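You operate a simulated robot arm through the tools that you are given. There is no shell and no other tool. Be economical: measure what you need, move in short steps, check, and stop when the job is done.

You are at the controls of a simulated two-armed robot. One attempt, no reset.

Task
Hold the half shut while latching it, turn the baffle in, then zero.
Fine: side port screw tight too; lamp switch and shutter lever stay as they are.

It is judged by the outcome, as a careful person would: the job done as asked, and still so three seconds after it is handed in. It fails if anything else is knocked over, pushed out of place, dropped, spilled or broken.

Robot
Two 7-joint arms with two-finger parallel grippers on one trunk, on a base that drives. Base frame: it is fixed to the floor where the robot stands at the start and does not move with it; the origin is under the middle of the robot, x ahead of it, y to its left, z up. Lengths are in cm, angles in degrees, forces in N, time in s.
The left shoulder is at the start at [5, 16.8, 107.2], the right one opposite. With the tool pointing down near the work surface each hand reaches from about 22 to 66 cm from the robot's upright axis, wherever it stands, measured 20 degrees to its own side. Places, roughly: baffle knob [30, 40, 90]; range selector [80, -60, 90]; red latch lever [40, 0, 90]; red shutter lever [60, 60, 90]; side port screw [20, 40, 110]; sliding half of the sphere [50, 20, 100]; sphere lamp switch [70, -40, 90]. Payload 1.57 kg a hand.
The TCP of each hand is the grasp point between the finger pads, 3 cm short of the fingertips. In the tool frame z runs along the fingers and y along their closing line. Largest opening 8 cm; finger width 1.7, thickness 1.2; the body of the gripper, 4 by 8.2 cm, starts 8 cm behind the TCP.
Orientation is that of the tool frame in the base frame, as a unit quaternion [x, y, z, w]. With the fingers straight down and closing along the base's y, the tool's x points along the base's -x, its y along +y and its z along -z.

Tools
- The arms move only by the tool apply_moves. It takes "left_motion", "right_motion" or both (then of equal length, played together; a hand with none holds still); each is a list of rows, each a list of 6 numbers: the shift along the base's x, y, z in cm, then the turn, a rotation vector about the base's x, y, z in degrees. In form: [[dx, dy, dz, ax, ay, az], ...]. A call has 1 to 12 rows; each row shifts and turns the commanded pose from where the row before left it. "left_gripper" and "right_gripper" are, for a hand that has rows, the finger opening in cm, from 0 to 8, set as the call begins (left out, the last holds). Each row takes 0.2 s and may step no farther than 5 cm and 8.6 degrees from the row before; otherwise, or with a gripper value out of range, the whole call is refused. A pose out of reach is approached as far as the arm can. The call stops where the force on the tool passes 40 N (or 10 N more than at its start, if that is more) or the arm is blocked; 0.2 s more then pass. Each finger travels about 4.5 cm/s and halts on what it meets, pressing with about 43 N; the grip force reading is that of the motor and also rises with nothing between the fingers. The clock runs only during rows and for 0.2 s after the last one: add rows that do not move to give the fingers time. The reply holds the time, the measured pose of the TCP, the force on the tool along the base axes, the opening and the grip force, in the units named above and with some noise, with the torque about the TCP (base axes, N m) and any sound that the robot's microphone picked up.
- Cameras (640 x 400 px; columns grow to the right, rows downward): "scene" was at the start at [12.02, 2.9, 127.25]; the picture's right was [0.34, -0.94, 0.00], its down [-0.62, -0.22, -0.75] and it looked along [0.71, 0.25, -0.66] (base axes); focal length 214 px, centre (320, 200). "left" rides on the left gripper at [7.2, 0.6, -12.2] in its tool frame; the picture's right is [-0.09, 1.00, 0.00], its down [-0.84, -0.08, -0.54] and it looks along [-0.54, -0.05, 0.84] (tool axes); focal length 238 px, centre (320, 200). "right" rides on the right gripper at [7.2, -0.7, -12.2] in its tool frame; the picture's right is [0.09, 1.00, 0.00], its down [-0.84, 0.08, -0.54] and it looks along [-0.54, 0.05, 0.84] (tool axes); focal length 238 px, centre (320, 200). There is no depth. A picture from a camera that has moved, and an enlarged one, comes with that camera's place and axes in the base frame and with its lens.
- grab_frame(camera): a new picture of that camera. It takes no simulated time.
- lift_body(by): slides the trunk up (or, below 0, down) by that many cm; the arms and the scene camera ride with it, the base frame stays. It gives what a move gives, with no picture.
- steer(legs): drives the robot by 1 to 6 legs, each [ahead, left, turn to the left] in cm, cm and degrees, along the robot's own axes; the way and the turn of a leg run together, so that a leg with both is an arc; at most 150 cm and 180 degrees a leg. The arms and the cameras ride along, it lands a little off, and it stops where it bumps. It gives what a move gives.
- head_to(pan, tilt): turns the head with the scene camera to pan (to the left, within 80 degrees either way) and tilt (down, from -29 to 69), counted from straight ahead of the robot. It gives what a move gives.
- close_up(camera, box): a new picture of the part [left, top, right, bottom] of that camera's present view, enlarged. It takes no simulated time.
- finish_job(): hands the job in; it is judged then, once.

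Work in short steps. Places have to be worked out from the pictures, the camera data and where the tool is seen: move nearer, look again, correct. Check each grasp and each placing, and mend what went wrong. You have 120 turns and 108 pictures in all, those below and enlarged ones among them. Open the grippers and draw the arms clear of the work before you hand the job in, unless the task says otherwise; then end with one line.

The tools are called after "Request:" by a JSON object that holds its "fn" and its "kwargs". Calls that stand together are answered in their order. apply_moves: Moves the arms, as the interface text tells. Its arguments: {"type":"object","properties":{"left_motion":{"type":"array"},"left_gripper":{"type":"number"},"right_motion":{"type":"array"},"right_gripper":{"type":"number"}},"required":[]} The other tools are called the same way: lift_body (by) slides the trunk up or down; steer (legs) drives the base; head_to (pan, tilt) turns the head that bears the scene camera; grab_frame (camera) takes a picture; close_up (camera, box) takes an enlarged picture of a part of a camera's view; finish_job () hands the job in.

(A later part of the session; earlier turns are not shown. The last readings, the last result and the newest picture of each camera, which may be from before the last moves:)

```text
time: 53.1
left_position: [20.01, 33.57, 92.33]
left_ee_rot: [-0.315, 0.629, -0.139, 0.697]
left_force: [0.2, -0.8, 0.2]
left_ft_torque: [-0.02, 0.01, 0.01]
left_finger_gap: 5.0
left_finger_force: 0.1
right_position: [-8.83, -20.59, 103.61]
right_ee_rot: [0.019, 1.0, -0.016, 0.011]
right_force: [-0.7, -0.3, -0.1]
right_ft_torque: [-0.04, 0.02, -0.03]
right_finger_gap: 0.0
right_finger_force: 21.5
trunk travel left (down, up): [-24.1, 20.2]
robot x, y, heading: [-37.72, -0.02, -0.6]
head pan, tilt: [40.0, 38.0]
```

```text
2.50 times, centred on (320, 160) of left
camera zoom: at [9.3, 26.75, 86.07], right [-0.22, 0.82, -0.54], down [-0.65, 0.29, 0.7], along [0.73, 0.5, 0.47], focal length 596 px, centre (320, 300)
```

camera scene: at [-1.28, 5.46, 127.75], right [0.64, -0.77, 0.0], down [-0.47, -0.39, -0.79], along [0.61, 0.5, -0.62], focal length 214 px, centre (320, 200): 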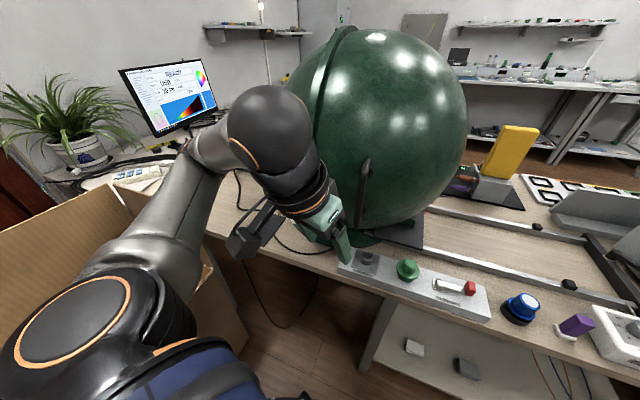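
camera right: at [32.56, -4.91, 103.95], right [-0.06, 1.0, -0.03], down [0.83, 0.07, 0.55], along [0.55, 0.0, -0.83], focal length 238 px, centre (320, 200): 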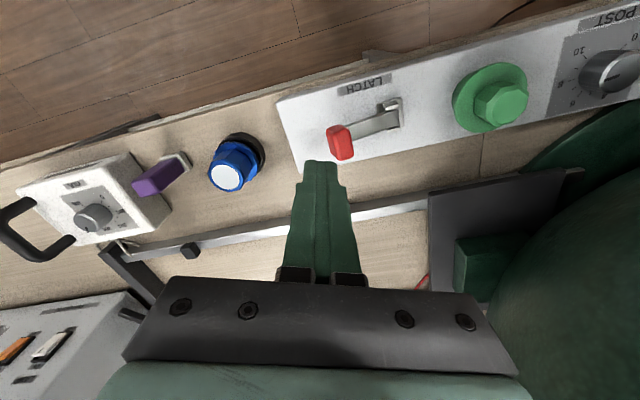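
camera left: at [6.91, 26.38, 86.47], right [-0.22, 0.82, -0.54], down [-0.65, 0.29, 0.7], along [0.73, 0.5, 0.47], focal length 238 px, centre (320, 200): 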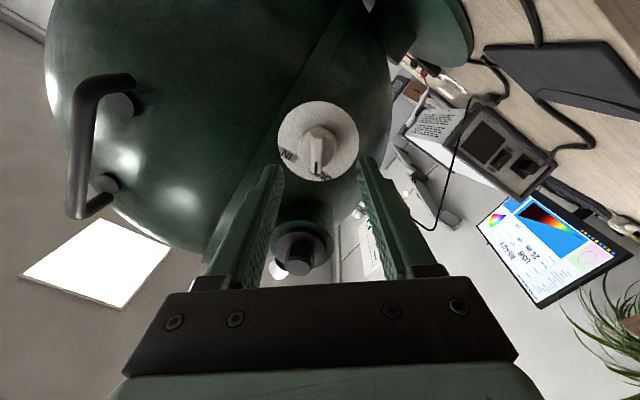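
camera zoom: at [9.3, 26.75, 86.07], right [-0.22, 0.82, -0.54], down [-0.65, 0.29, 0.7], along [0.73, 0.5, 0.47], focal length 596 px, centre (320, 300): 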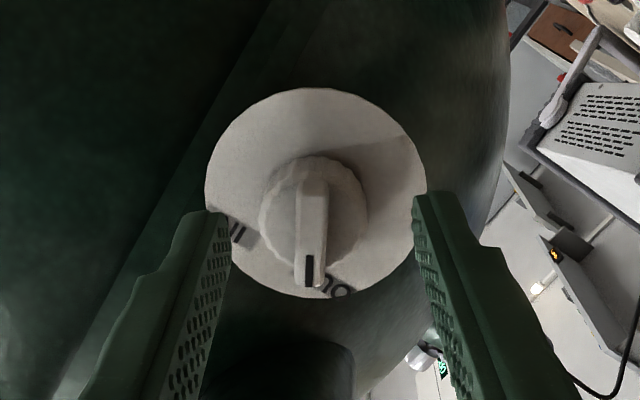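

The bar front is about at fingertip depth and centred. I'll advance 1.5 cm more and grip.

Request:
{"fn": "apply_moves", "kwargs": {"left_motion": [[0.5, 0.14, 0, 0, 0, 0], [0.5, 0.14, 0, 0, 0, 0], [0.5, 0.14, 0, 0, 0, 0], [0, 0, 0, 0, 0, 0]]}}

Request:
{"fn": "apply_moves", "kwargs": {"left_motion": [[0, 0, 0, 0, 0, 0], [0, 0, 0, 0, 0, 0], [0, 0, 0, 0, 0, 0], [0, 0, 0, 0, 0, 0], [0, 0, 0, 0, 0, 0]], "left_gripper": 0.5}}

Request:
{"fn": "close_up", "kwargs": {"camera": "left", "box": [220, 80, 420, 240]}}

```text
time: 54.1
left_position: [21.53, 34.08, 92.35]
left_ee_rot: [-0.315, 0.629, -0.138, 0.697]
left_force: [0.2, 0.7, -0.2]
left_ft_torque: [-0.04, -0.02, -0.03]
left_finger_gap: 5.0
left_finger_force: 0.1
right_position: [-8.93, -20.42, 103.53]
right_ee_rot: [0.018, 1.0, -0.016, 0.009]
right_force: [0.0, 1.1, 0.0]
right_ft_torque: [-0.03, 0.01, 0.0]
right_finger_gap: 0.0
right_finger_force: 21.7
trunk travel left (down, up): [-24.1, 20.2]
robot x, y, heading: [-37.83, 0.25, -0.5]
head pan, tilt: [40.0, 38.0]
```

```text
time: 55.3
left_position: [21.66, 33.78, 92.56]
left_ee_rot: [-0.312, 0.629, -0.14, 0.699]
left_force: [10.8, -9.5, 9.3]
left_ft_torque: [0.0, 0.13, -0.32]
left_finger_gap: 3.23
left_finger_force: 41.0
right_position: [-8.79, -20.66, 103.59]
right_ee_rot: [0.019, 1.0, -0.015, 0.011]
right_force: [0.5, 0.0, 0.2]
right_ft_torque: [0.0, -0.05, 0.02]
right_finger_gap: 0.01
right_finger_force: 21.3
trunk travel left (down, up): [-24.1, 20.2]
robot x, y, heading: [-38.11, -0.05, -0.5]
head pan, tilt: [40.0, 38.0]
```

```text
2.50 times, centred on (320, 160) of left
camera zoom: at [10.8, 27.02, 86.2], right [-0.21, 0.82, -0.54], down [-0.65, 0.29, 0.7], along [0.73, 0.5, 0.47], focal length 596 px, centre (320, 300)
```

zoom: 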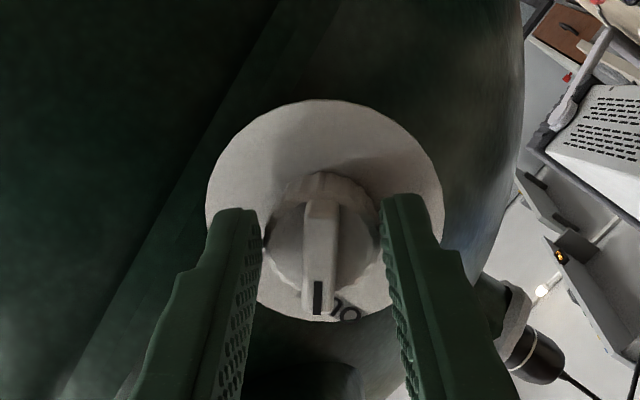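

The round knob is gripped firmly (3.2 cm, 41 N). I'll relieve the side load and turn clockwise in stages.

Request:
{"fn": "apply_moves", "kwargs": {"left_motion": [[0.05, -0.2, 0.13, 0, 0, 0], [0, 0, 0, 6.74, 1.9, 0], [0, 0, 0, 6.74, 1.9, 0], [0, 0, 0, 6.74, 1.9, 0]]}}

Request:
{"fn": "close_up", "kwargs": {"camera": "left", "box": [220, 80, 420, 240]}}

```text
time: 56.3
left_position: [21.53, 33.89, 92.53]
left_ee_rot: [-0.193, 0.678, -0.008, 0.709]
left_force: [0.8, -1.2, 4.9]
left_ft_torque: [-0.26, 0.54, 0.1]
left_finger_gap: 3.23
left_finger_force: 40.8
right_position: [-8.95, -20.5, 103.58]
right_ee_rot: [0.018, 1.0, -0.015, 0.01]
right_force: [0.0, 0.6, -0.1]
right_ft_torque: [0.0, -0.03, -0.01]
right_finger_gap: 0.0
right_finger_force: 21.4
trunk travel left (down, up): [-24.1, 20.2]
robot x, y, heading: [-37.82, 0.3, -0.5]
head pan, tilt: [40.0, 38.0]
```

```text
2.50 times, centred on (320, 160) of left
camera zoom: at [10.08, 29.5, 85.23], right [-0.26, 0.95, -0.2], down [-0.57, 0.01, 0.82], along [0.78, 0.32, 0.54], focal length 596 px, centre (320, 300)
```

zoom: 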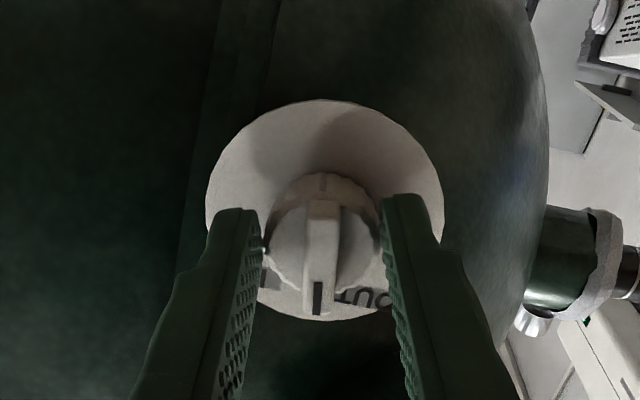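

The knob turns with the hand, and OUT is moving away. I'll continue clockwise.

Request:
{"fn": "apply_moves", "kwargs": {"left_motion": [[0, 0, 0, 6.74, 1.9, 0], [0, 0, 0, 6.74, 1.9, 0], [0, 0, 0, 6.74, 1.9, 0], [0, 0, 0, 6.74, 1.9, 0], [0, 0, 0, 6.74, 1.9, 0], [0, 0, 0, 0, 0, 0]]}}

Request:
{"fn": "close_up", "kwargs": {"camera": "left", "box": [220, 80, 420, 240]}}

```text
time: 57.7
left_position: [21.41, 34.22, 92.54]
left_ee_rot: [0.019, 0.707, 0.205, 0.677]
left_force: [-11.6, 16.5, 1.7]
left_ft_torque: [-0.01, -0.15, 0.85]
left_finger_gap: 3.23
left_finger_force: 40.6
right_position: [-9.0, -20.34, 103.66]
right_ee_rot: [0.017, 1.0, -0.015, 0.012]
right_force: [-0.6, -0.3, -0.5]
right_ft_torque: [0.02, 0.02, 0.0]
right_finger_gap: 0.01
right_finger_force: 20.9
trunk travel left (down, up): [-24.1, 20.2]
robot x, y, heading: [-38.19, 0.07, -0.3]
head pan, tilt: [40.0, 38.0]
```

```text
2.50 times, centred on (320, 160) of left
camera zoom: at [8.82, 33.93, 85.79], right [-0.24, 0.88, 0.4], down [-0.43, -0.47, 0.77], along [0.87, 0.01, 0.5], focal length 596 px, centre (320, 300)
```

zoom: 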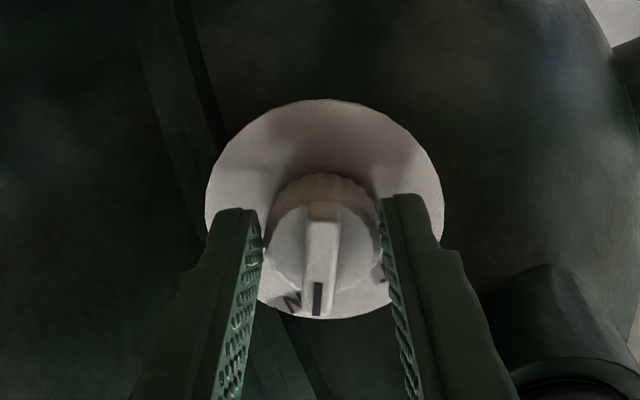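

The IN mark is about 15° ahead. I'll relieve the side load and turn 14° more.

Request:
{"fn": "apply_moves", "kwargs": {"left_motion": [[-0.1, 0.2, 0, 0, 0, 0], [0, 0, 0, 6.74, 1.9, 0], [0, 0, 0, 6.74, 1.9, 0], [0, 0, 0, 0, 0, 0]]}}

Request:
{"fn": "close_up", "kwargs": {"camera": "left", "box": [220, 80, 420, 240]}}

```text
time: 58.7
left_position: [21.43, 34.27, 92.62]
left_ee_rot: [0.104, 0.7, 0.286, 0.646]
left_force: [-10.3, 16.1, 1.3]
left_ft_torque: [-0.38, -0.2, 0.69]
left_finger_gap: 3.25
left_finger_force: 40.7
right_position: [-8.98, -20.45, 103.7]
right_ee_rot: [0.019, 1.0, -0.018, 0.011]
right_force: [0.0, 0.1, 0.1]
right_ft_torque: [-0.02, 0.01, 0.01]
right_finger_gap: 0.01
right_finger_force: 21.1
trunk travel left (down, up): [-24.1, 20.2]
robot x, y, heading: [-37.95, -0.15, -0.3]
head pan, tilt: [40.0, 38.0]
```

```text
2.50 times, centred on (320, 160) of left
camera zoom: at [8.39, 35.5, 86.82], right [-0.21, 0.77, 0.61], down [-0.39, -0.64, 0.67], along [0.9, -0.1, 0.43], focal length 596 px, centre (320, 300)
```

zoom: 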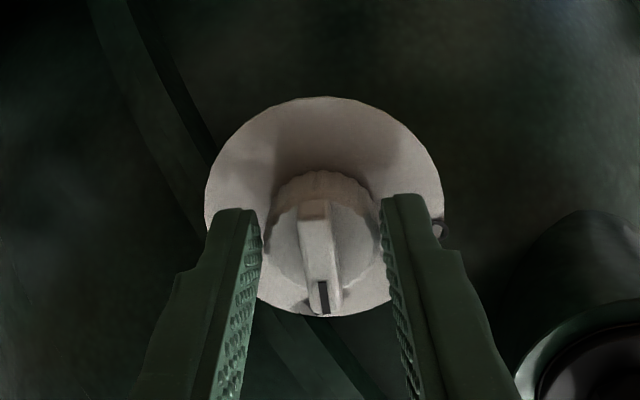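

The bar slipped slightly in the grip, so the knob reached its stop at IN. I'll release, back off, and verify.

Request:
{"fn": "apply_moves", "kwargs": {"left_motion": [[0, 0, 0, 0, 0, 0], [0, 0, 0, 0, 0, 0], [0, 0, 0, 0, 0, 0]], "left_gripper": 5.5}}

Request:
{"fn": "apply_moves", "kwargs": {"left_motion": [[-2, -0.5, 0, 0, 0, 0], [-3, -0.8, 0, 0, 0, 0], [-3, -0.8, 0, 0, 0, 0], [-3, -0.8, 0, -6.74, -1.9, 0], [0, 0, 0, -6.74, -1.9, 0], [0, 0, 0, -6.74, -1.9, 0], [0, 0, 0, -6.74, -1.9, 0], [0, 0, 0, -6.74, -1.9, 0]]}}

Request:
{"fn": "close_up", "kwargs": {"camera": "left", "box": [240, 60, 400, 180]}}

```text
time: 59.5
left_position: [21.57, 33.93, 92.43]
left_ee_rot: [0.106, 0.7, 0.283, 0.647]
left_force: [-0.9, 0.2, 1.5]
left_ft_torque: [0.0, 0.0, -0.02]
left_finger_gap: 5.5
left_finger_force: 0.0
right_position: [-9.0, -20.44, 103.54]
right_ee_rot: [0.019, 1.0, -0.016, 0.01]
right_force: [0.7, -0.1, 0.2]
right_ft_torque: [0.03, 0.0, 0.02]
right_finger_gap: 0.0
right_finger_force: 21.4
trunk travel left (down, up): [-24.1, 20.2]
robot x, y, heading: [-37.83, -0.22, -0.3]
head pan, tilt: [40.0, 38.0]
```

```text
time: 61.3
left_position: [10.52, 31.14, 92.41]
left_ee_rot: [-0.109, 0.697, 0.075, 0.705]
left_force: [0.8, 0.3, -0.6]
left_ft_torque: [0.02, 0.01, 0.03]
left_finger_gap: 5.49
left_finger_force: 0.2
right_position: [-8.84, -20.57, 103.59]
right_ee_rot: [0.019, 1.0, -0.016, 0.011]
right_force: [0.1, -0.7, 0.1]
right_ft_torque: [-0.01, -0.03, 0.03]
right_finger_gap: 0.0
right_finger_force: 21.3
trunk travel left (down, up): [-24.1, 20.2]
robot x, y, heading: [-37.93, -0.03, -0.5]
head pan, tilt: [40.0, 38.0]
```

```text
3.33 times, centred on (320, 120) of left
camera zoom: at [-1.4, 28.41, 85.12], right [-0.26, 0.96, 0.04], down [-0.52, -0.18, 0.84], along [0.81, 0.2, 0.55], focal length 794 px, centre (320, 467)
```

zoom: 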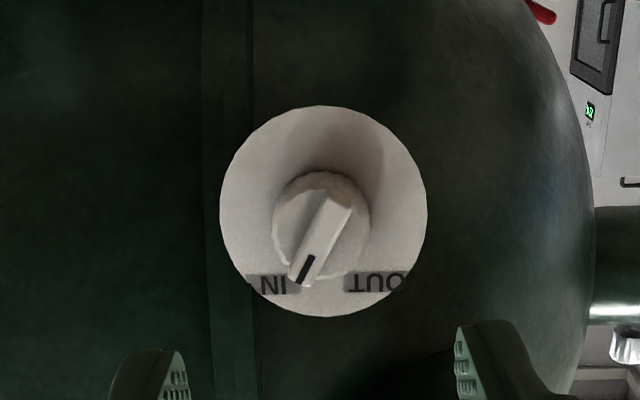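

The pointer is now on IN, symmetric to its original OUT angle. Next is the side port thumbscrew at about (25, 40.3, 108.5): I'll raise the left hand and turn the tool to point down.

Request:
{"fn": "apply_moves", "kwargs": {"left_motion": [[-1, 0, 4, 0, 0, 0], [-1, 0, 4, 0, 0, 0], [0, 0, 4, 0, 0, 0], [0, 0, 4, 0, 0, 0], [0, 0, 2.5, -2.2, 7.8, 0], [0, 0, 2.5, -2.2, 7.8, 0], [0, 0, 1.5, -2.2, 7.8, 0], [0, 0, 1.5, -2.2, 7.8, 0], [0, 0, 0, -2.2, 7.8, 0], [0, 0, 0, -2.2, 7.8, 0], [0, 0, 0, -2.2, 7.8, 0], [0, 0, 0, -2.2, 7.8, 0]], "left_gripper": 5}}

Request:
{"fn": "apply_moves", "kwargs": {"left_motion": [[0, 0, 0, -2.2, 7.8, 0], [0, 0, 0, -2.2, 7.8, 0], [0, 0, 0, -2.2, 7.8, 0], [0, 0, 0, 0, 0, 0]]}}

```text
time: 63.9
left_position: [11.72, 33.48, 116.56]
left_ee_rot: [-0.155, 0.963, 0.019, 0.218]
left_force: [-0.1, 0.5, -0.6]
left_ft_torque: [0.0, -0.02, 0.01]
left_finger_gap: 5.0
left_finger_force: 0.1
left hand out of reach, approached as far as the arm can: row 3, 8, 9, 10
right_position: [-8.81, -20.73, 103.64]
right_ee_rot: [0.019, 1.0, -0.016, 0.011]
right_force: [0.6, -0.3, -0.3]
right_ft_torque: [-0.02, -0.01, -0.01]
right_finger_gap: 0.01
right_finger_force: 21.4
trunk travel left (down, up): [-24.1, 20.2]
robot x, y, heading: [-38.32, -0.38, -0.4]
head pan, tilt: [40.0, 38.0]
```

```text
time: 64.9
left_position: [11.68, 33.49, 116.37]
left_ee_rot: [-0.161, 0.987, -0.004, 0.011]
left_force: [-0.6, 1.2, 0.0]
left_ft_torque: [0.0, 0.0, 0.02]
left_finger_gap: 4.98
left_finger_force: 0.1
right_position: [-8.92, -20.6, 103.62]
right_ee_rot: [0.018, 1.0, -0.016, 0.011]
right_force: [-0.1, -0.3, -0.7]
right_ft_torque: [0.0, 0.01, -0.02]
right_finger_gap: 0.0
right_finger_force: 21.8
trunk travel left (down, up): [-24.1, 20.2]
robot x, y, heading: [-38.11, 0.07, -0.5]
head pan, tilt: [40.0, 38.0]
```

The tool now points down. I'll shift left and up, then drive forward 15 cm to bring it above the screw.

Request:
{"fn": "apply_moves", "kwargs": {"left_motion": [[-1.5, 3, 1, 0, 0, 0], [-1.5, 3, 1, 0, 0, 0]]}}

Request:
{"fn": "steer", "kwargs": {"legs": [[15, 0, 0]]}}

Request:
{"fn": "grab_frame", "kwargs": {"camera": "left"}}

Request:
{"fn": "grab_frame", "kwargs": {"camera": "scene"}}

```text
time: 65.5
left_position: [8.55, 39.63, 118.54]
left_ee_rot: [-0.161, 0.987, -0.005, 0.009]
left_force: [-0.4, 0.5, -0.1]
left_ft_torque: [-0.02, -0.01, 0.01]
left_finger_gap: 5.01
left_finger_force: 0.0
right_position: [-8.81, -20.5, 103.75]
right_ee_rot: [0.018, 1.0, -0.016, 0.01]
right_force: [0.6, 0.2, -0.1]
right_ft_torque: [0.01, 0.03, -0.02]
right_finger_gap: 0.0
right_finger_force: 21.7
trunk travel left (down, up): [-24.1, 20.2]
robot x, y, heading: [-38.25, 0.02, -0.5]
head pan, tilt: [40.0, 38.0]
```

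```text
time: 66.9
left_position: [23.6, 39.46, 118.52]
left_ee_rot: [-0.16, 0.987, -0.005, 0.009]
left_force: [0.7, -0.3, -0.5]
left_ft_torque: [-0.02, 0.02, 0.03]
left_finger_gap: 5.0
left_finger_force: 0.1
right_position: [6.06, -20.75, 103.66]
right_ee_rot: [0.018, 1.0, -0.016, 0.01]
right_force: [-0.6, -0.1, 0.7]
right_ft_torque: [0.01, 0.02, -0.03]
right_finger_gap: 0.01
right_finger_force: 21.2
trunk travel left (down, up): [-24.1, 20.2]
robot x, y, heading: [-22.65, -0.45, -0.4]
head pan, tilt: [40.0, 38.0]
```

```text
37 pictures are left
camera left: at [16.21, 38.01, 130.39], right [-0.23, 0.97, -0.01], down [0.81, 0.2, 0.56], along [0.55, 0.12, -0.83], focal length 238 px, centre (320, 200)
```

left: 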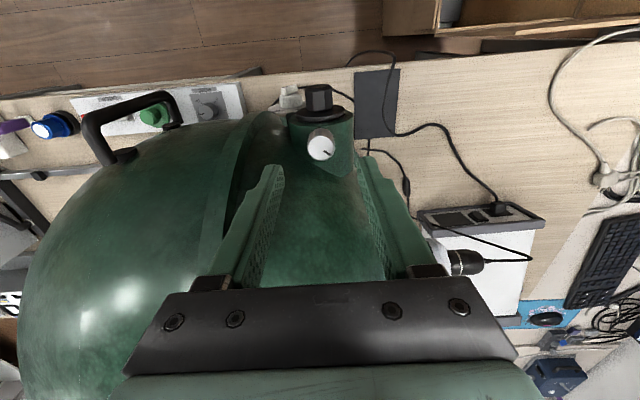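

```text
36 pictures are left
camera scene: at [-12.15, 5.47, 127.74], right [0.64, -0.77, 0.0], down [-0.47, -0.39, -0.79], along [0.61, 0.5, -0.62], focal length 214 px, centre (320, 200)
```

scene: 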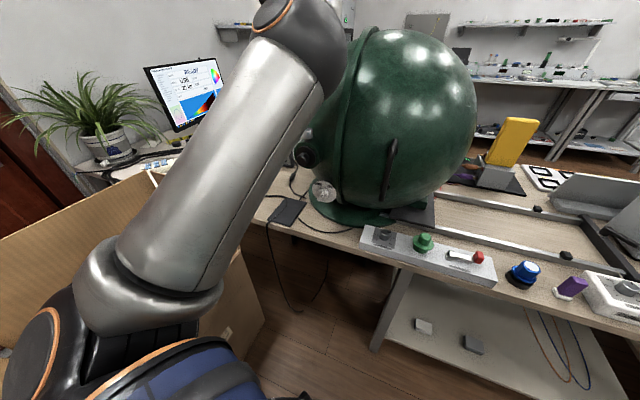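

The screw's cap is right on the tool axis, with an index tick. I'll zoom to record the tick angle.

Request:
{"fn": "close_up", "kwargs": {"camera": "left", "box": [280, 80, 380, 180]}}

```text
4.00 times, centred on (330, 130) of left
camera zoom: at [16.21, 38.01, 130.39], right [-0.23, 0.97, -0.01], down [0.81, 0.2, 0.56], along [0.55, 0.12, -0.83], focal length 953 px, centre (280, 480)
```

zoom: 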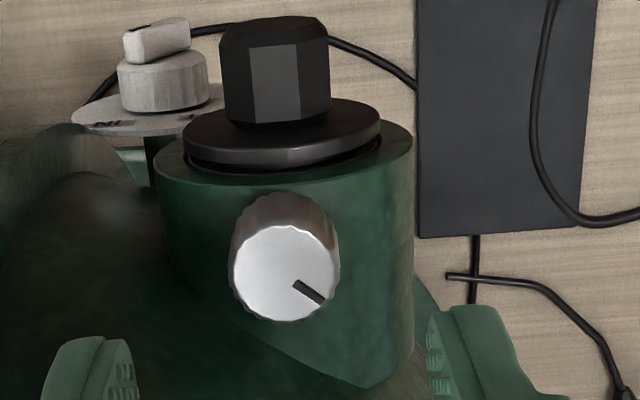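

I'll pre-rotate the hand +40° for stroke room, then descend over the cap.

Request:
{"fn": "apply_moves", "kwargs": {"left_motion": [[0, 0, 0, 0, 0, 8], [0, 0, 0, 0, 0, 8], [0, 0, 0, 0, 0, 8], [0, 0, 0, 0, 0, 8], [0, 0, 0, 0, 0, 8], [0.2, 0.1, -2, 0, 0, 0], [0, 0, -2, 0, 0, 0], [0, 0, -1.5, 0, 0, 0], [0, 0, 0, 0, 0, 0]]}}

Request:
{"fn": "close_up", "kwargs": {"camera": "left", "box": [220, 80, 420, 240]}}

```text
time: 68.9
left_position: [23.8, 39.59, 112.93]
left_ee_rot: [-0.489, 0.872, -0.001, 0.012]
left_force: [0.5, -0.8, 0.0]
left_ft_torque: [0.01, -0.01, 0.01]
left_finger_gap: 5.01
left_finger_force: 0.1
right_position: [6.2, -20.67, 103.63]
right_ee_rot: [0.019, 1.0, -0.016, 0.009]
right_force: [-0.1, 0.4, -0.3]
right_ft_torque: [0.01, 0.03, 0.01]
right_finger_gap: 0.02
right_finger_force: 20.8
trunk travel left (down, up): [-24.1, 20.2]
robot x, y, heading: [-22.58, -0.24, -0.2]
head pan, tilt: [40.0, 38.0]
```

```text
2.50 times, centred on (320, 160) of left
camera zoom: at [19.12, 33.78, 124.91], right [-0.8, 0.6, -0.01], down [0.49, 0.67, 0.56], along [0.34, 0.44, -0.83], focal length 596 px, centre (320, 300)
```

zoom: 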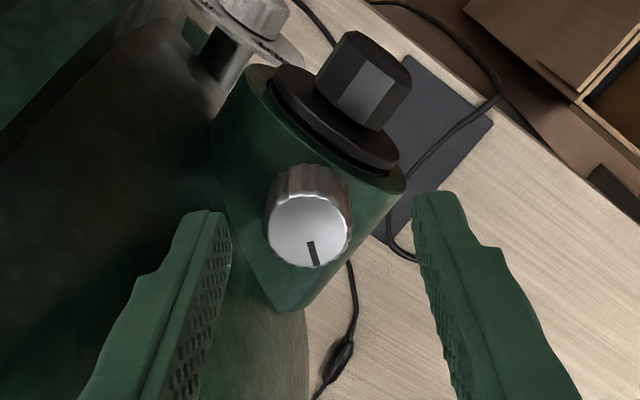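

Nearly centred. I'll shift +0.4 cm in x, descend 2 cm and grip.

Request:
{"fn": "apply_moves", "kwargs": {"left_motion": [[0.4, 0, -0.7, 0, 0, 0], [0, 0, -0.7, 0, 0, 0], [0, 0, -0.5, 0, 0, 0], [0, 0, 0, 0, 0, 0]]}}

Request:
{"fn": "apply_moves", "kwargs": {"left_motion": [[0, 0, 0, 0, 0, 0], [0, 0, 0, 0, 0, 0], [0, 0, 0, 0, 0, 0], [0, 0, 0, 0, 0, 0], [0, 0, 0, 0, 0, 0]], "left_gripper": 0.5}}

Request:
{"fn": "close_up", "kwargs": {"camera": "left", "box": [220, 80, 420, 240]}}

```text
time: 69.9
left_position: [24.26, 39.46, 111.02]
left_ee_rot: [-0.489, 0.872, -0.002, 0.012]
left_force: [-0.2, 0.9, -0.4]
left_ft_torque: [0.0, -0.01, 0.0]
left_finger_gap: 5.0
left_finger_force: 0.0
right_position: [6.1, -20.65, 103.56]
right_ee_rot: [0.019, 1.0, -0.016, 0.01]
right_force: [-1.1, -0.9, 0.7]
right_ft_torque: [0.0, -0.04, -0.02]
right_finger_gap: 0.0
right_finger_force: 21.1
trunk travel left (down, up): [-24.1, 20.2]
robot x, y, heading: [-22.99, 0.2, -0.4]
head pan, tilt: [40.0, 38.0]
```

```text
time: 71.1
left_position: [24.2, 39.51, 110.99]
left_ee_rot: [-0.488, 0.873, 0.0, 0.011]
left_force: [5.0, -1.9, 0.0]
left_ft_torque: [0.43, 0.35, -0.09]
left_finger_gap: 2.54
left_finger_force: 36.9
right_position: [6.24, -20.65, 103.65]
right_ee_rot: [0.018, 1.0, -0.016, 0.01]
right_force: [0.1, 1.1, 0.5]
right_ft_torque: [0.02, -0.03, -0.03]
right_finger_gap: 0.01
right_finger_force: 20.8
trunk travel left (down, up): [-24.1, 20.2]
robot x, y, heading: [-23.03, -0.04, -0.5]
head pan, tilt: [40.0, 38.0]
```

```text
2.50 times, centred on (320, 160) of left
camera zoom: at [19.55, 33.69, 123.04], right [-0.8, 0.6, -0.01], down [0.49, 0.67, 0.56], along [0.34, 0.44, -0.83], focal length 596 px, centre (320, 300)
```

zoom: 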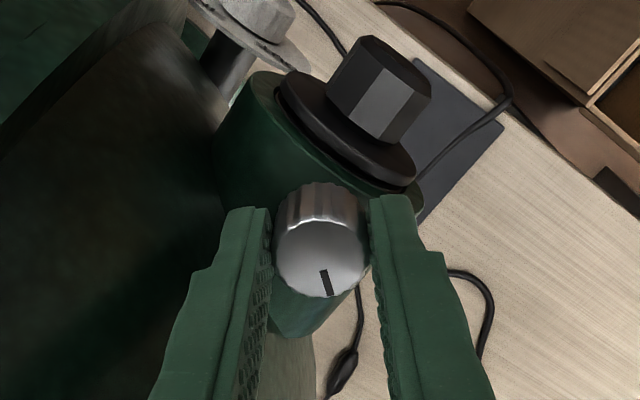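

The cap is gripped at 2.54 cm. I'll turn clockwise as seen from above, watching the torque.

Request:
{"fn": "apply_moves", "kwargs": {"left_motion": [[0, 0, 0, 0, 0, -7], [0, 0, 0, 0, 0, -7], [0, 0, 0, 0, 0, -7], [0, 0, 0, 0, 0, -7], [0, 0, 0, 0, 0, 0]]}}

Request:
{"fn": "close_up", "kwargs": {"camera": "left", "box": [220, 80, 420, 240]}}

```text
time: 72.3
left_position: [24.18, 39.57, 111.16]
left_ee_rot: [-0.262, 0.965, -0.004, 0.011]
left_force: [2.3, 0.2, -0.3]
left_ft_torque: [0.67, 0.38, -0.03]
left_finger_gap: 2.55
left_finger_force: 36.7
right_position: [6.12, -20.61, 103.57]
right_ee_rot: [0.019, 1.0, -0.016, 0.01]
right_force: [0.0, -1.3, 0.1]
right_ft_torque: [-0.01, 0.0, 0.0]
right_finger_gap: 0.0
right_finger_force: 21.4
trunk travel left (down, up): [-24.1, 20.2]
robot x, y, heading: [-22.95, -0.01, -0.5]
head pan, tilt: [40.0, 38.0]
```

```text
2.50 times, centred on (320, 160) of left
camera zoom: at [17.26, 36.62, 123.04], right [-0.42, 0.91, -0.01], down [0.75, 0.36, 0.56], along [0.51, 0.23, -0.83], focal length 596 px, centre (320, 300)
```

zoom: 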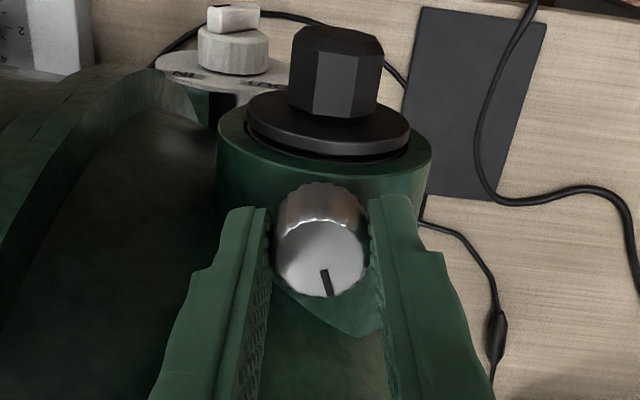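

The cap turns with the hand freely and the mark hasn't slipped. I'll continue the stroke.

Request:
{"fn": "apply_moves", "kwargs": {"left_motion": [[0, 0, 0, 0, 0, -7], [0, 0, 0, 0, 0, -7], [0, 0, 0, 0, 0, -7], [0, 0, 0, 0, 0, -7], [0, 0, 0, 0, 0, -7], [0, 0, 0, 0, 0, -7], [0, 0, 0, 0, 0, -7], [0, 0, 0, 0, 0, -7], [0, 0, 0, 0, 0, -7], [0, 0, 0, 0, 0, 0]]}}

Request:
{"fn": "close_up", "kwargs": {"camera": "left", "box": [220, 80, 420, 240]}}

```text
time: 74.5
left_position: [24.2, 39.68, 111.03]
left_ee_rot: [0.281, 0.96, -0.006, 0.009]
left_force: [8.9, 14.8, 17.2]
left_ft_torque: [0.62, -0.49, 0.0]
left_finger_gap: 2.5
left_finger_force: 37.1
right_position: [6.11, -20.59, 103.53]
right_ee_rot: [0.018, 1.0, -0.017, 0.01]
right_force: [0.3, -0.4, -0.7]
right_ft_torque: [0.02, 0.01, 0.01]
right_finger_gap: 0.0
right_finger_force: 20.9
trunk travel left (down, up): [-24.1, 20.2]
robot x, y, heading: [-22.86, 0.03, -0.4]
head pan, tilt: [40.0, 38.0]
```

```text
2.50 times, centred on (320, 160) of left
camera zoom: at [18.22, 44.52, 123.03], right [0.61, 0.79, 0.0], down [0.66, -0.51, 0.56], along [0.44, -0.35, -0.83], focal length 596 px, centre (320, 300)
```

zoom: 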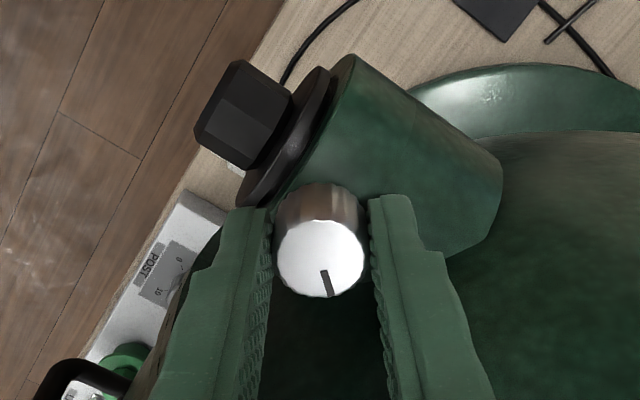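

It's still turning with no slip; the upward force suggests a fingertip rubbing the port tube. I'll lift 0.2 cm and continue.

Request:
{"fn": "apply_moves", "kwargs": {"left_motion": [[0.05, 0.1, 0.25, 0, 0, 0], [0, 0, 0, 0, 0, -7], [0, 0, 0, 0, 0, -7], [0, 0, 0, 0, 0, -7], [0, 0, 0, 0, 0, -7], [0, 0, 0, 0, 0, -7], [0, 0, 0, 0, 0, -7], [0, 0, 0, 0, 0, 0]]}}

Request:
{"fn": "close_up", "kwargs": {"camera": "left", "box": [220, 80, 420, 240]}}

```text
time: 76.3
left_position: [24.38, 39.78, 111.11]
left_ee_rot: [0.607, 0.795, -0.011, 0.003]
left_force: [9.2, 6.2, -5.3]
left_ft_torque: [0.42, -0.83, 0.29]
left_finger_gap: 2.57
left_finger_force: 37.0
right_position: [6.19, -20.5, 103.53]
right_ee_rot: [0.018, 1.0, -0.017, 0.01]
right_force: [-0.1, 0.0, 0.1]
right_ft_torque: [0.0, 0.0, 0.02]
right_finger_gap: 0.01
right_finger_force: 20.9
trunk travel left (down, up): [-24.1, 20.2]
robot x, y, heading: [-22.83, 0.08, -0.2]
head pan, tilt: [40.0, 38.0]
```

```text
2.50 times, centred on (320, 160) of left
camera zoom: at [23.09, 47.27, 123.09], right [0.98, 0.17, -0.01], down [0.15, -0.82, 0.56], along [0.09, -0.55, -0.83], focal length 596 px, centre (320, 300)
```

zoom: 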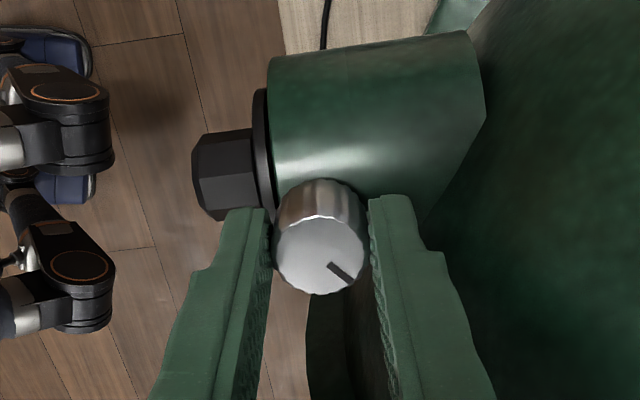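

The tick slipped about 35° in the grip with rising torque, suggesting the screw is tight. I'll regrip and confirm with one more stroke.

Request:
{"fn": "apply_moves", "kwargs": {"left_motion": [[0, 0, 0, 0, 0, 0], [0, 0, 0, 0, 0, 0], [0, 0, 0, 0, 0, 8], [0, 0, 0, 0, 0, 8], [0, 0, 0, 0, 0, 8], [0, 0, 0, 0, 0, 8], [0, 0, 0, 0, 0, 8], [0, 0, 0, 0, 0, 0]], "left_gripper": 4}}

Request:
{"fn": "apply_moves", "kwargs": {"left_motion": [[0, 0, 0, 0, 0, 0], [0, 0, 0, 0, 0, 0], [0, 0, 0, 0, 0, 0], [0, 0, 0, 0, 0, 0]], "left_gripper": 0.5}}

Request:
{"fn": "close_up", "kwargs": {"camera": "left", "box": [220, 80, 420, 240]}}

Request:
{"fn": "apply_moves", "kwargs": {"left_motion": [[0, 0, 0, 0, 0, -7], [0, 0, 0, 0, 0, -7], [0, 0, 0, 0, 0, -7], [0, 0, 0, 0, 0, -7], [0, 0, 0, 0, 0, 0]]}}

Request:
{"fn": "close_up", "kwargs": {"camera": "left", "box": [220, 80, 420, 240]}}

```text
time: 78.1
left_position: [24.21, 39.69, 111.19]
left_ee_rot: [0.296, 0.955, -0.009, 0.007]
left_force: [0.2, -0.1, -0.3]
left_ft_torque: [0.0, 0.03, -0.02]
left_finger_gap: 3.99
left_finger_force: 0.0
right_position: [6.04, -20.71, 103.7]
right_ee_rot: [0.019, 1.0, -0.016, 0.01]
right_force: [0.4, -0.1, -0.5]
right_ft_torque: [0.0, -0.02, 0.01]
right_finger_gap: 0.01
right_finger_force: 20.8
trunk travel left (down, up): [-24.1, 20.2]
robot x, y, heading: [-23.0, 0.1, -0.4]
head pan, tilt: [40.0, 38.0]
```

```text
time: 79.1
left_position: [24.31, 39.73, 111.25]
left_ee_rot: [0.297, 0.955, -0.009, 0.007]
left_force: [5.6, 6.3, 1.7]
left_ft_torque: [0.71, -0.4, 0.01]
left_finger_gap: 2.55
left_finger_force: 36.4
right_position: [6.1, -20.58, 103.46]
right_ee_rot: [0.019, 1.0, -0.016, 0.011]
right_force: [0.0, 0.2, 0.2]
right_ft_torque: [-0.02, -0.01, 0.02]
right_finger_gap: 0.0
right_finger_force: 21.5
trunk travel left (down, up): [-24.1, 20.2]
robot x, y, heading: [-23.31, -0.16, -0.4]
head pan, tilt: [40.0, 38.0]
```

```text
2.50 times, centred on (320, 160) of left
camera zoom: at [18.48, 44.74, 123.23], right [0.64, 0.77, -0.01], down [0.64, -0.53, 0.56], along [0.42, -0.36, -0.83], focal length 596 px, centre (320, 300)
```

zoom: 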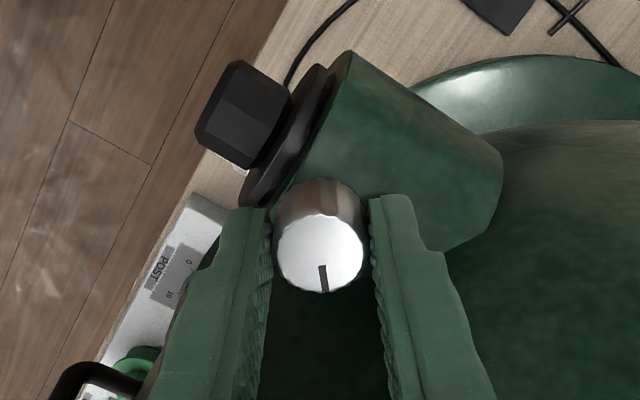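

```text
time: 80.3
left_position: [24.36, 39.64, 111.25]
left_ee_rot: [0.52, 0.854, -0.01, 0.005]
left_force: [8.9, 7.7, 5.2]
left_ft_torque: [0.46, -0.62, 0.0]
left_finger_gap: 2.54
left_finger_force: 37.1
right_position: [6.18, -20.6, 103.65]
right_ee_rot: [0.017, 1.0, -0.016, 0.011]
right_force: [0.0, 0.1, -0.1]
right_ft_torque: [0.01, 0.0, 0.01]
right_finger_gap: 0.0
right_finger_force: 21.6
trunk travel left (down, up): [-24.1, 20.2]
robot x, y, heading: [-22.75, 0.24, -0.1]
head pan, tilt: [40.0, 38.0]
```

```text
2.50 times, centred on (320, 160) of left
camera zoom: at [21.57, 46.79, 123.2], right [0.93, 0.37, -0.01], down [0.32, -0.77, 0.56], along [0.2, -0.52, -0.83], focal length 596 px, centre (320, 300)
```

zoom: 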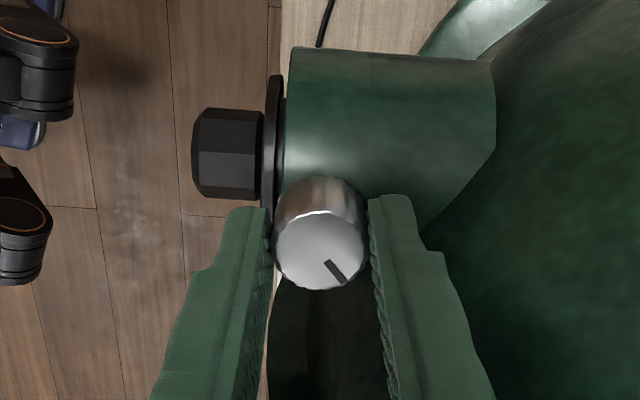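

The tick stayed fixed in space while the fingers slipped, so the screw is tight. I'll release and lift away.

Request:
{"fn": "apply_moves", "kwargs": {"left_motion": [[0, 0, 0, 0, 0, 0], [0, 0, 0, 0, 0, 0], [0, 0, 0, 0, 0, 0], [0, 0, 0, 0, 0, 0]], "left_gripper": 5}}

Request:
{"fn": "apply_moves", "kwargs": {"left_motion": [[0, 0, 3, 0, 0, 0], [0, 0, 4, 0, 0, 0], [-4, 0, 2, 0, 0, 8], [-4, 0, 0, 0, 0, 8], [-4, -1, 0, 0, 0, 8], [-4, -1, 0, 0, 0, 8], [-3, -1, 0, 0, 0, 8], [0, 0, 0, 0, 0, 8]]}}

Request:
{"fn": "head_to", "kwargs": {"pan": 10, "tilt": 30}}

Request:
{"fn": "grab_frame", "kwargs": {"camera": "scene"}}

```text
time: 81.3
left_position: [24.29, 39.65, 111.22]
left_ee_rot: [0.519, 0.855, -0.011, 0.004]
left_force: [-1.2, 0.0, 0.8]
left_ft_torque: [-0.01, 0.01, -0.02]
left_finger_gap: 4.99
left_finger_force: 0.1
right_position: [6.08, -20.64, 103.62]
right_ee_rot: [0.018, 1.0, -0.016, 0.01]
right_force: [0.3, -0.5, -0.1]
right_ft_torque: [0.01, 0.04, 0.02]
right_finger_gap: 0.03
right_finger_force: 21.2
trunk travel left (down, up): [-24.1, 20.2]
robot x, y, heading: [-22.92, -0.51, -0.3]
head pan, tilt: [40.0, 38.0]
```

```text
time: 83.1
left_position: [5.38, 37.91, 120.34]
left_ee_rot: [0.124, 0.992, -0.011, 0.009]
left_force: [0.1, 0.2, -0.3]
left_ft_torque: [0.0, 0.02, 0.01]
left_finger_gap: 5.0
left_finger_force: 0.1
left hand out of reach, approached as far as the arm can: row 7
right_position: [6.09, -20.67, 103.68]
right_ee_rot: [0.018, 1.0, -0.015, 0.01]
right_force: [-0.3, 0.7, 0.5]
right_ft_torque: [-0.03, 0.0, 0.0]
right_finger_gap: 0.0
right_finger_force: 21.0
trunk travel left (down, up): [-24.1, 20.2]
robot x, y, heading: [-22.84, 0.31, -0.3]
head pan, tilt: [40.0, 38.0]
```

```text
time: 84.0
left_position: [5.32, 37.92, 120.39]
left_ee_rot: [0.125, 0.992, -0.01, 0.008]
left_force: [0.2, -0.4, -0.4]
left_ft_torque: [-0.05, 0.02, 0.01]
left_finger_gap: 5.01
left_finger_force: 0.1
right_position: [6.15, -20.52, 103.6]
right_ee_rot: [0.02, 1.0, -0.016, 0.01]
right_force: [-0.3, 0.5, -1.0]
right_ft_torque: [0.01, 0.03, -0.01]
right_finger_gap: 0.02
right_finger_force: 20.9
trunk travel left (down, up): [-24.1, 20.2]
robot x, y, heading: [-22.85, -0.17, -0.3]
head pan, tilt: [10.0, 30.0]
```

```text
27 pictures are left
camera scene: at [-9.94, 1.48, 128.99], right [0.17, -0.99, 0.0], down [-0.49, -0.08, -0.87], along [0.85, 0.15, -0.5], focal length 214 px, centre (320, 200)
```

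scene: 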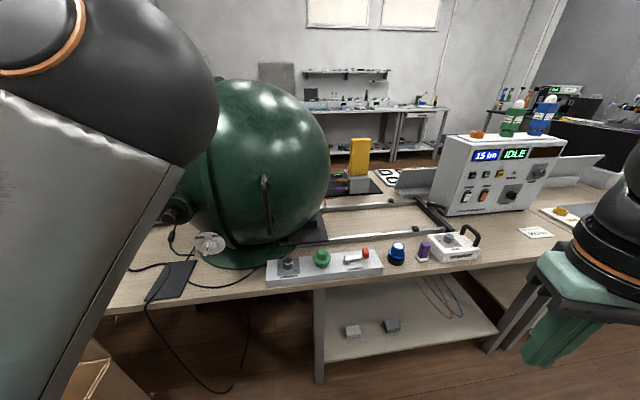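

Flux has dropped to 15 lm, state IDLE. I'll zoom on the instrument to locate the ZERO button.

Request:
{"fn": "close_up", "kwargs": {"camera": "scene", "box": [420, 120, 580, 230]}}

```text
3.64 times, centred on (500, 175) of scene
camera zoom: at [-9.94, 1.48, 128.99], right [0.17, -0.99, 0.0], down [-0.49, -0.08, -0.87], along [0.85, 0.15, -0.5], focal length 780 px, centre (-334, 291)
```

zoom: 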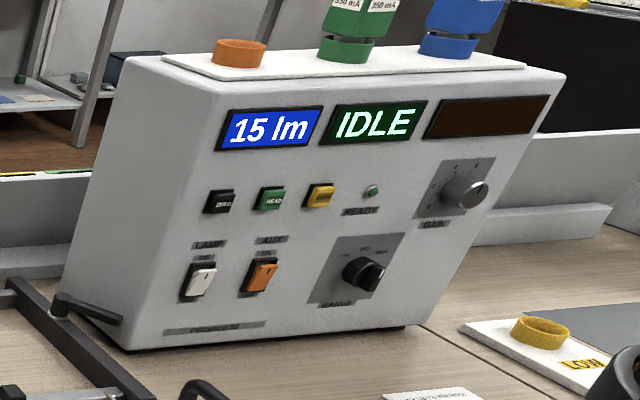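

ZERO is at about (72.4, -42.5, 97) on a face with normal (-0.96, -0.27, 0). I'll drive right, then forward, to work it with the right arm.

Request:
{"fn": "steer", "kwargs": {"legs": [[0, -35, 0], [27, 0, 0]]}}

Request:
{"fn": "head_to", "kwargs": {"pan": 0, "tilt": 35}}

Request:
{"fn": "grab_frame", "kwargs": {"camera": "scene"}}

```text
time: 89.1
left_position: [31.85, 3.76, 120.38]
left_ee_rot: [0.121, 0.993, -0.01, 0.009]
left_force: [-0.5, 0.7, -0.3]
left_ft_torque: [0.02, 0.02, -0.06]
left_finger_gap: 5.01
left_finger_force: 0.1
right_position: [33.08, -54.79, 103.62]
right_ee_rot: [0.015, 1.0, -0.016, 0.01]
right_force: [0.3, -0.6, 0.4]
right_ft_torque: [0.02, 0.03, 0.01]
right_finger_gap: 0.02
right_finger_force: 21.8
trunk travel left (down, up): [-24.1, 20.2]
robot x, y, heading: [3.76, -34.55, 0.1]
head pan, tilt: [10.0, 30.0]
```

```text
time: 89.8
left_position: [31.77, 3.76, 120.28]
left_ee_rot: [0.12, 0.993, -0.011, 0.01]
left_force: [0.1, -0.5, 0.7]
left_ft_torque: [-0.01, -0.03, 0.0]
left_finger_gap: 4.99
left_finger_force: 0.0
right_position: [33.0, -54.87, 103.71]
right_ee_rot: [0.015, 1.0, -0.015, 0.01]
right_force: [1.2, -0.2, 0.4]
right_ft_torque: [0.03, -0.02, -0.02]
right_finger_gap: 0.0
right_finger_force: 21.4
trunk travel left (down, up): [-24.1, 20.2]
robot x, y, heading: [3.26, -34.47, -0.1]
head pan, tilt: [0.0, 35.0]
```

```text
25 pictures are left
camera scene: at [16.7, -34.42, 128.21], right [0.0, -1.0, 0.0], down [-0.57, 0.0, -0.82], along [0.82, 0.0, -0.57], focal length 214 px, centre (320, 200)
```

scene: 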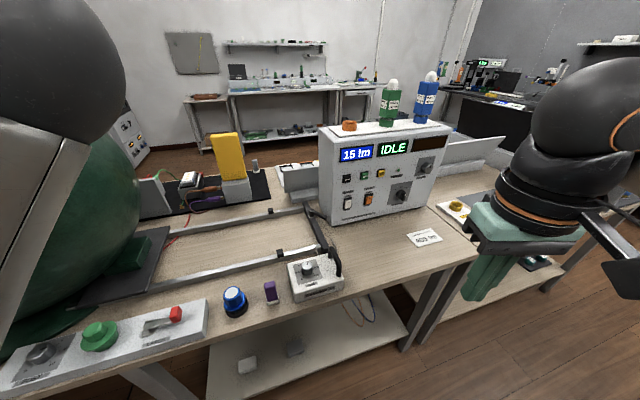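

ZERO is confirmed at (72.4, -42.4, 97.3). I'll bring the right hand, closed, to horizontal pointing forward.

Request:
{"fn": "apply_moves", "kwargs": {"right_motion": [[1.8, 0.3, 0, 0, -8, 0], [1.8, 0.3, 0, 0, -8, 0], [1.8, 0.3, 0, 0, -8, 0], [1.8, 0.3, 0, 0, -8, 0], [1.8, 0.3, 0, 0, -8, 0], [1.8, 0.3, 0, 0, -8, 0], [1.8, 0.3, 0, 0, -8, 0], [1.8, 0.3, 0, 0, -8, 0], [1.8, 0.3, 0, 0, -8, 0], [1.8, 0.3, 0, 0, -8, 0], [1, 0.3, 0, 0, -8, 0], [0, 0, 0, 0, 0, 0]]}}

Request:
{"fn": "apply_moves", "kwargs": {"right_motion": [[0, 0.5, -1, 0, 0, 8], [0, 0.5, -1, 0, 0, 8], [0, 0.5, -1, 0, 0, 0], [0, 0, 0, 0, 0, 0]]}}

Request:
{"fn": "grab_frame", "kwargs": {"camera": "scene"}}

```text
time: 92.4
left_position: [31.66, 3.83, 120.2]
left_ee_rot: [0.12, 0.993, -0.011, 0.009]
left_force: [0.4, -0.6, -0.2]
left_ft_torque: [0.01, -0.01, -0.03]
left_finger_gap: 4.98
left_finger_force: 0.1
right_position: [50.83, -50.23, 103.77]
right_ee_rot: [0.013, 0.774, 0.011, 0.633]
right_force: [-0.6, 0.1, -0.3]
right_ft_torque: [0.0, -0.02, 0.02]
right_finger_gap: 0.0
right_finger_force: 21.6
right hand out of reach, approached as far as the arm can: row 7, 8, 10, 11
trunk travel left (down, up): [-24.1, 20.2]
robot x, y, heading: [3.57, -34.74, 0.1]
head pan, tilt: [0.0, 35.0]
```

```text
time: 93.4
left_position: [31.78, 3.75, 120.33]
left_ee_rot: [0.121, 0.993, -0.011, 0.008]
left_force: [-0.2, -0.7, -0.8]
left_ft_torque: [0.01, 0.0, 0.03]
left_finger_gap: 5.04
left_finger_force: 0.0
right_position: [50.41, -47.89, 103.6]
right_ee_rot: [-0.084, 0.776, 0.098, 0.618]
right_force: [-0.3, 0.0, 0.2]
right_ft_torque: [-0.01, 0.04, -0.02]
right_finger_gap: 0.0
right_finger_force: 21.4
right hand out of reach, approached as far as the arm can: row 1, 2, 3
trunk travel left (down, up): [-24.1, 20.2]
robot x, y, heading: [3.62, -34.45, 0.1]
head pan, tilt: [0.0, 35.0]
```

```text
24 pictures are left
camera scene: at [16.69, -34.43, 128.21], right [0.0, -1.0, 0.0], down [-0.57, 0.0, -0.82], along [0.82, 0.0, -0.57], focal length 214 px, centre (320, 200)
```

scene: 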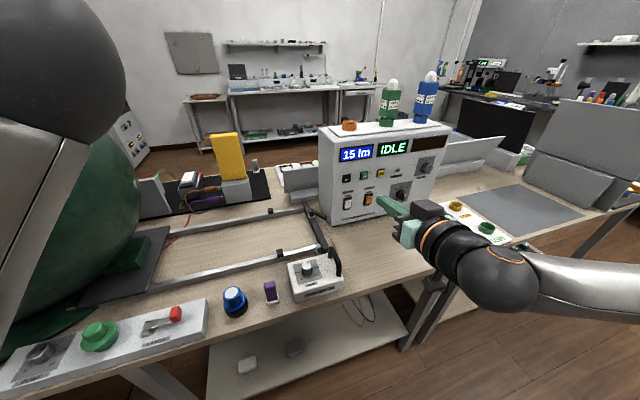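

The hand is forward but still pitched down 12°. I'll extend toward the button's approach point and level it.

Request:
{"fn": "apply_moves", "kwargs": {"right_motion": [[3.5, 0.7, -1, 0, 0, 0], [3.5, 0.7, -1, 0, 0, 0], [2, 0.7, -1, 1.5, -5, 0], [2, 0.5, -1, 1.5, -5, 0], [0, 0, 0, 0, 0, 0]]}}

Request:
{"fn": "close_up", "kwargs": {"camera": "scene", "box": [300, 130, 460, 250]}}

Request:
{"fn": "grab_frame", "kwargs": {"camera": "right"}}

```text
time: 94.6
left_position: [31.93, 3.81, 120.35]
left_ee_rot: [0.12, 0.993, -0.011, 0.009]
left_force: [0.1, 0.6, 0.5]
left_ft_torque: [0.04, 0.0, -0.01]
left_finger_gap: 5.0
left_finger_force: 0.1
right_position: [55.75, -47.86, 103.53]
right_ee_rot: [-0.095, 0.77, 0.099, 0.623]
right_force: [1.3, -0.3, -0.5]
right_ft_torque: [0.02, 0.01, -0.02]
right_finger_gap: 0.0
right_finger_force: 21.7
right hand out of reach, approached as far as the arm can: row 1, 2, 3, 4
trunk travel left (down, up): [-24.1, 20.2]
robot x, y, heading: [3.93, -34.86, 0.2]
head pan, tilt: [0.0, 35.0]
```

```text
3.33 times, centred on (380, 190) of scene
camera zoom: at [16.69, -34.43, 128.21], right [0.0, -1.0, 0.0], down [-0.57, 0.0, -0.82], along [0.82, 0.0, -0.57], focal length 715 px, centre (120, 233)
```

zoom: 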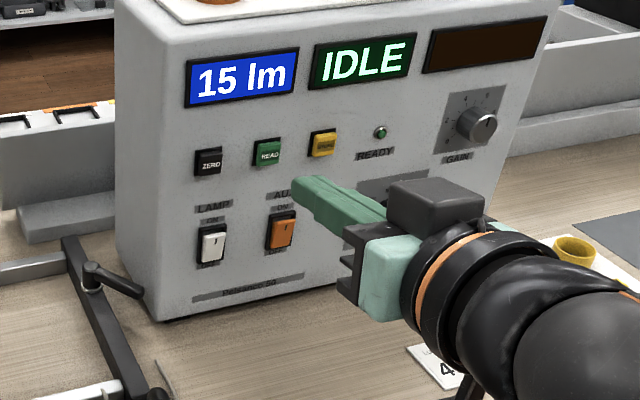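

```text
22 pictures are left
camera right: at [43.03, -52.11, 98.86], right [-0.29, 0.96, -0.06], down [-0.36, -0.05, 0.93], along [0.89, 0.29, 0.36], focal length 238 px, centre (320, 200)
```

right: 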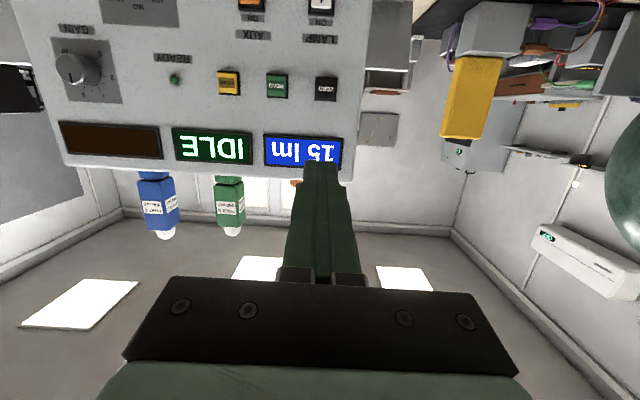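

The arm is near a joint limit at this height. I'll raise the trunk 10 cm so the shoulder is higher, then lower the hand relative to it.

Request:
{"fn": "lift_body", "kwargs": {"by": 10}}

Request:
{"fn": "apply_moves", "kwargs": {"right_motion": [[1, 0.5, -4, 0, 0, 0], [1, 0.5, -4, 0, 0, 0], [1, 0.5, -4, 0, 0, 0], [1, 0.5, -3, 0, 0, 0], [0, 0, 0, 0, 0, 0]]}}

```text
time: 96.0
left_position: [31.93, 3.72, 130.32]
left_ee_rot: [0.12, 0.993, -0.01, 0.01]
left_force: [0.3, -0.1, 0.5]
left_ft_torque: [0.0, 0.0, -0.01]
left_finger_gap: 5.01
left_finger_force: 0.0
right_position: [55.8, -47.82, 113.49]
right_ee_rot: [-0.095, 0.77, 0.099, 0.624]
right_force: [-0.2, -0.1, -0.4]
right_ft_torque: [0.02, 0.0, -0.04]
right_finger_gap: 0.03
right_finger_force: 21.2
trunk travel left (down, up): [-34.1, 10.2]
robot x, y, heading: [3.68, -34.37, 0.1]
head pan, tilt: [0.0, 35.0]
```

```text
time: 97.2
left_position: [31.88, 3.81, 130.28]
left_ee_rot: [0.121, 0.993, -0.011, 0.009]
left_force: [0.5, -0.6, 0.4]
left_ft_torque: [-0.01, 0.05, 0.0]
left_finger_gap: 5.02
left_finger_force: 0.1
right_position: [55.69, -48.03, 113.43]
right_ee_rot: [-0.095, 0.77, 0.099, 0.623]
right_force: [1.0, -0.6, 0.2]
right_ft_torque: [0.02, -0.05, -0.01]
right_finger_gap: 0.01
right_finger_force: 21.3
right hand out of reach, approached as far as the arm can: row 1, 2, 3, 4
trunk travel left (down, up): [-34.1, 10.2]
robot x, y, heading: [3.68, -34.37, 0.0]
head pan, tilt: [0.0, 35.0]
```

The limit prevents lowering in this orientation, but the trunk can bring the hand down. I'll lower it 16 cm so the fingers come to button height.

Request:
{"fn": "lift_body", "kwargs": {"by": -16}}

Request:
{"fn": "grab_frame", "kwargs": {"camera": "scene"}}

Request:
{"fn": "grab_frame", "kwargs": {"camera": "right"}}

```text
time: 99.0
left_position: [31.77, 3.71, 114.33]
left_ee_rot: [0.12, 0.993, -0.01, 0.009]
left_force: [0.3, 0.2, -0.3]
left_ft_torque: [0.03, -0.03, 0.0]
left_finger_gap: 5.01
left_finger_force: 0.0
right_position: [55.77, -47.88, 97.6]
right_ee_rot: [-0.096, 0.769, 0.1, 0.623]
right_force: [0.0, -0.5, -0.3]
right_ft_torque: [0.0, 0.0, -0.02]
right_finger_gap: 0.01
right_finger_force: 21.0
trunk travel left (down, up): [-18.1, 26.2]
robot x, y, heading: [3.63, -34.66, -0.0]
head pan, tilt: [0.0, 35.0]
```

```text
21 pictures are left
camera scene: at [16.69, -34.43, 122.22], right [0.0, -1.0, 0.0], down [-0.57, 0.0, -0.82], along [0.82, 0.0, -0.57], focal length 214 px, centre (320, 200)
```

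scene: 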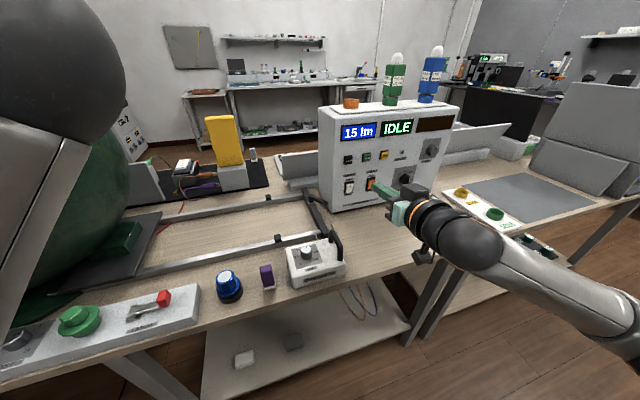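

```text
20 pictures are left
camera right: at [43.02, -52.11, 92.87], right [-0.29, 0.96, -0.06], down [-0.36, -0.05, 0.93], along [0.89, 0.29, 0.36], focal length 238 px, centre (320, 200)
```

right: 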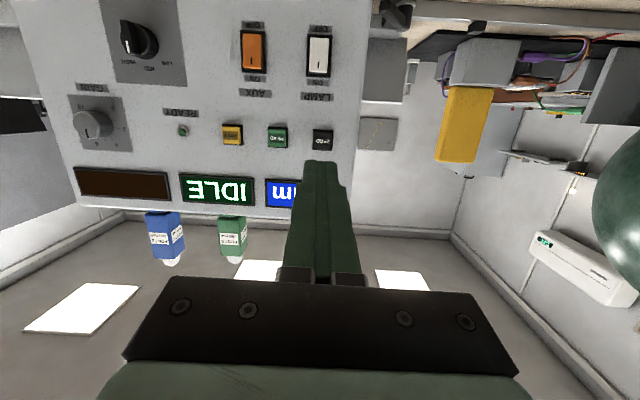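

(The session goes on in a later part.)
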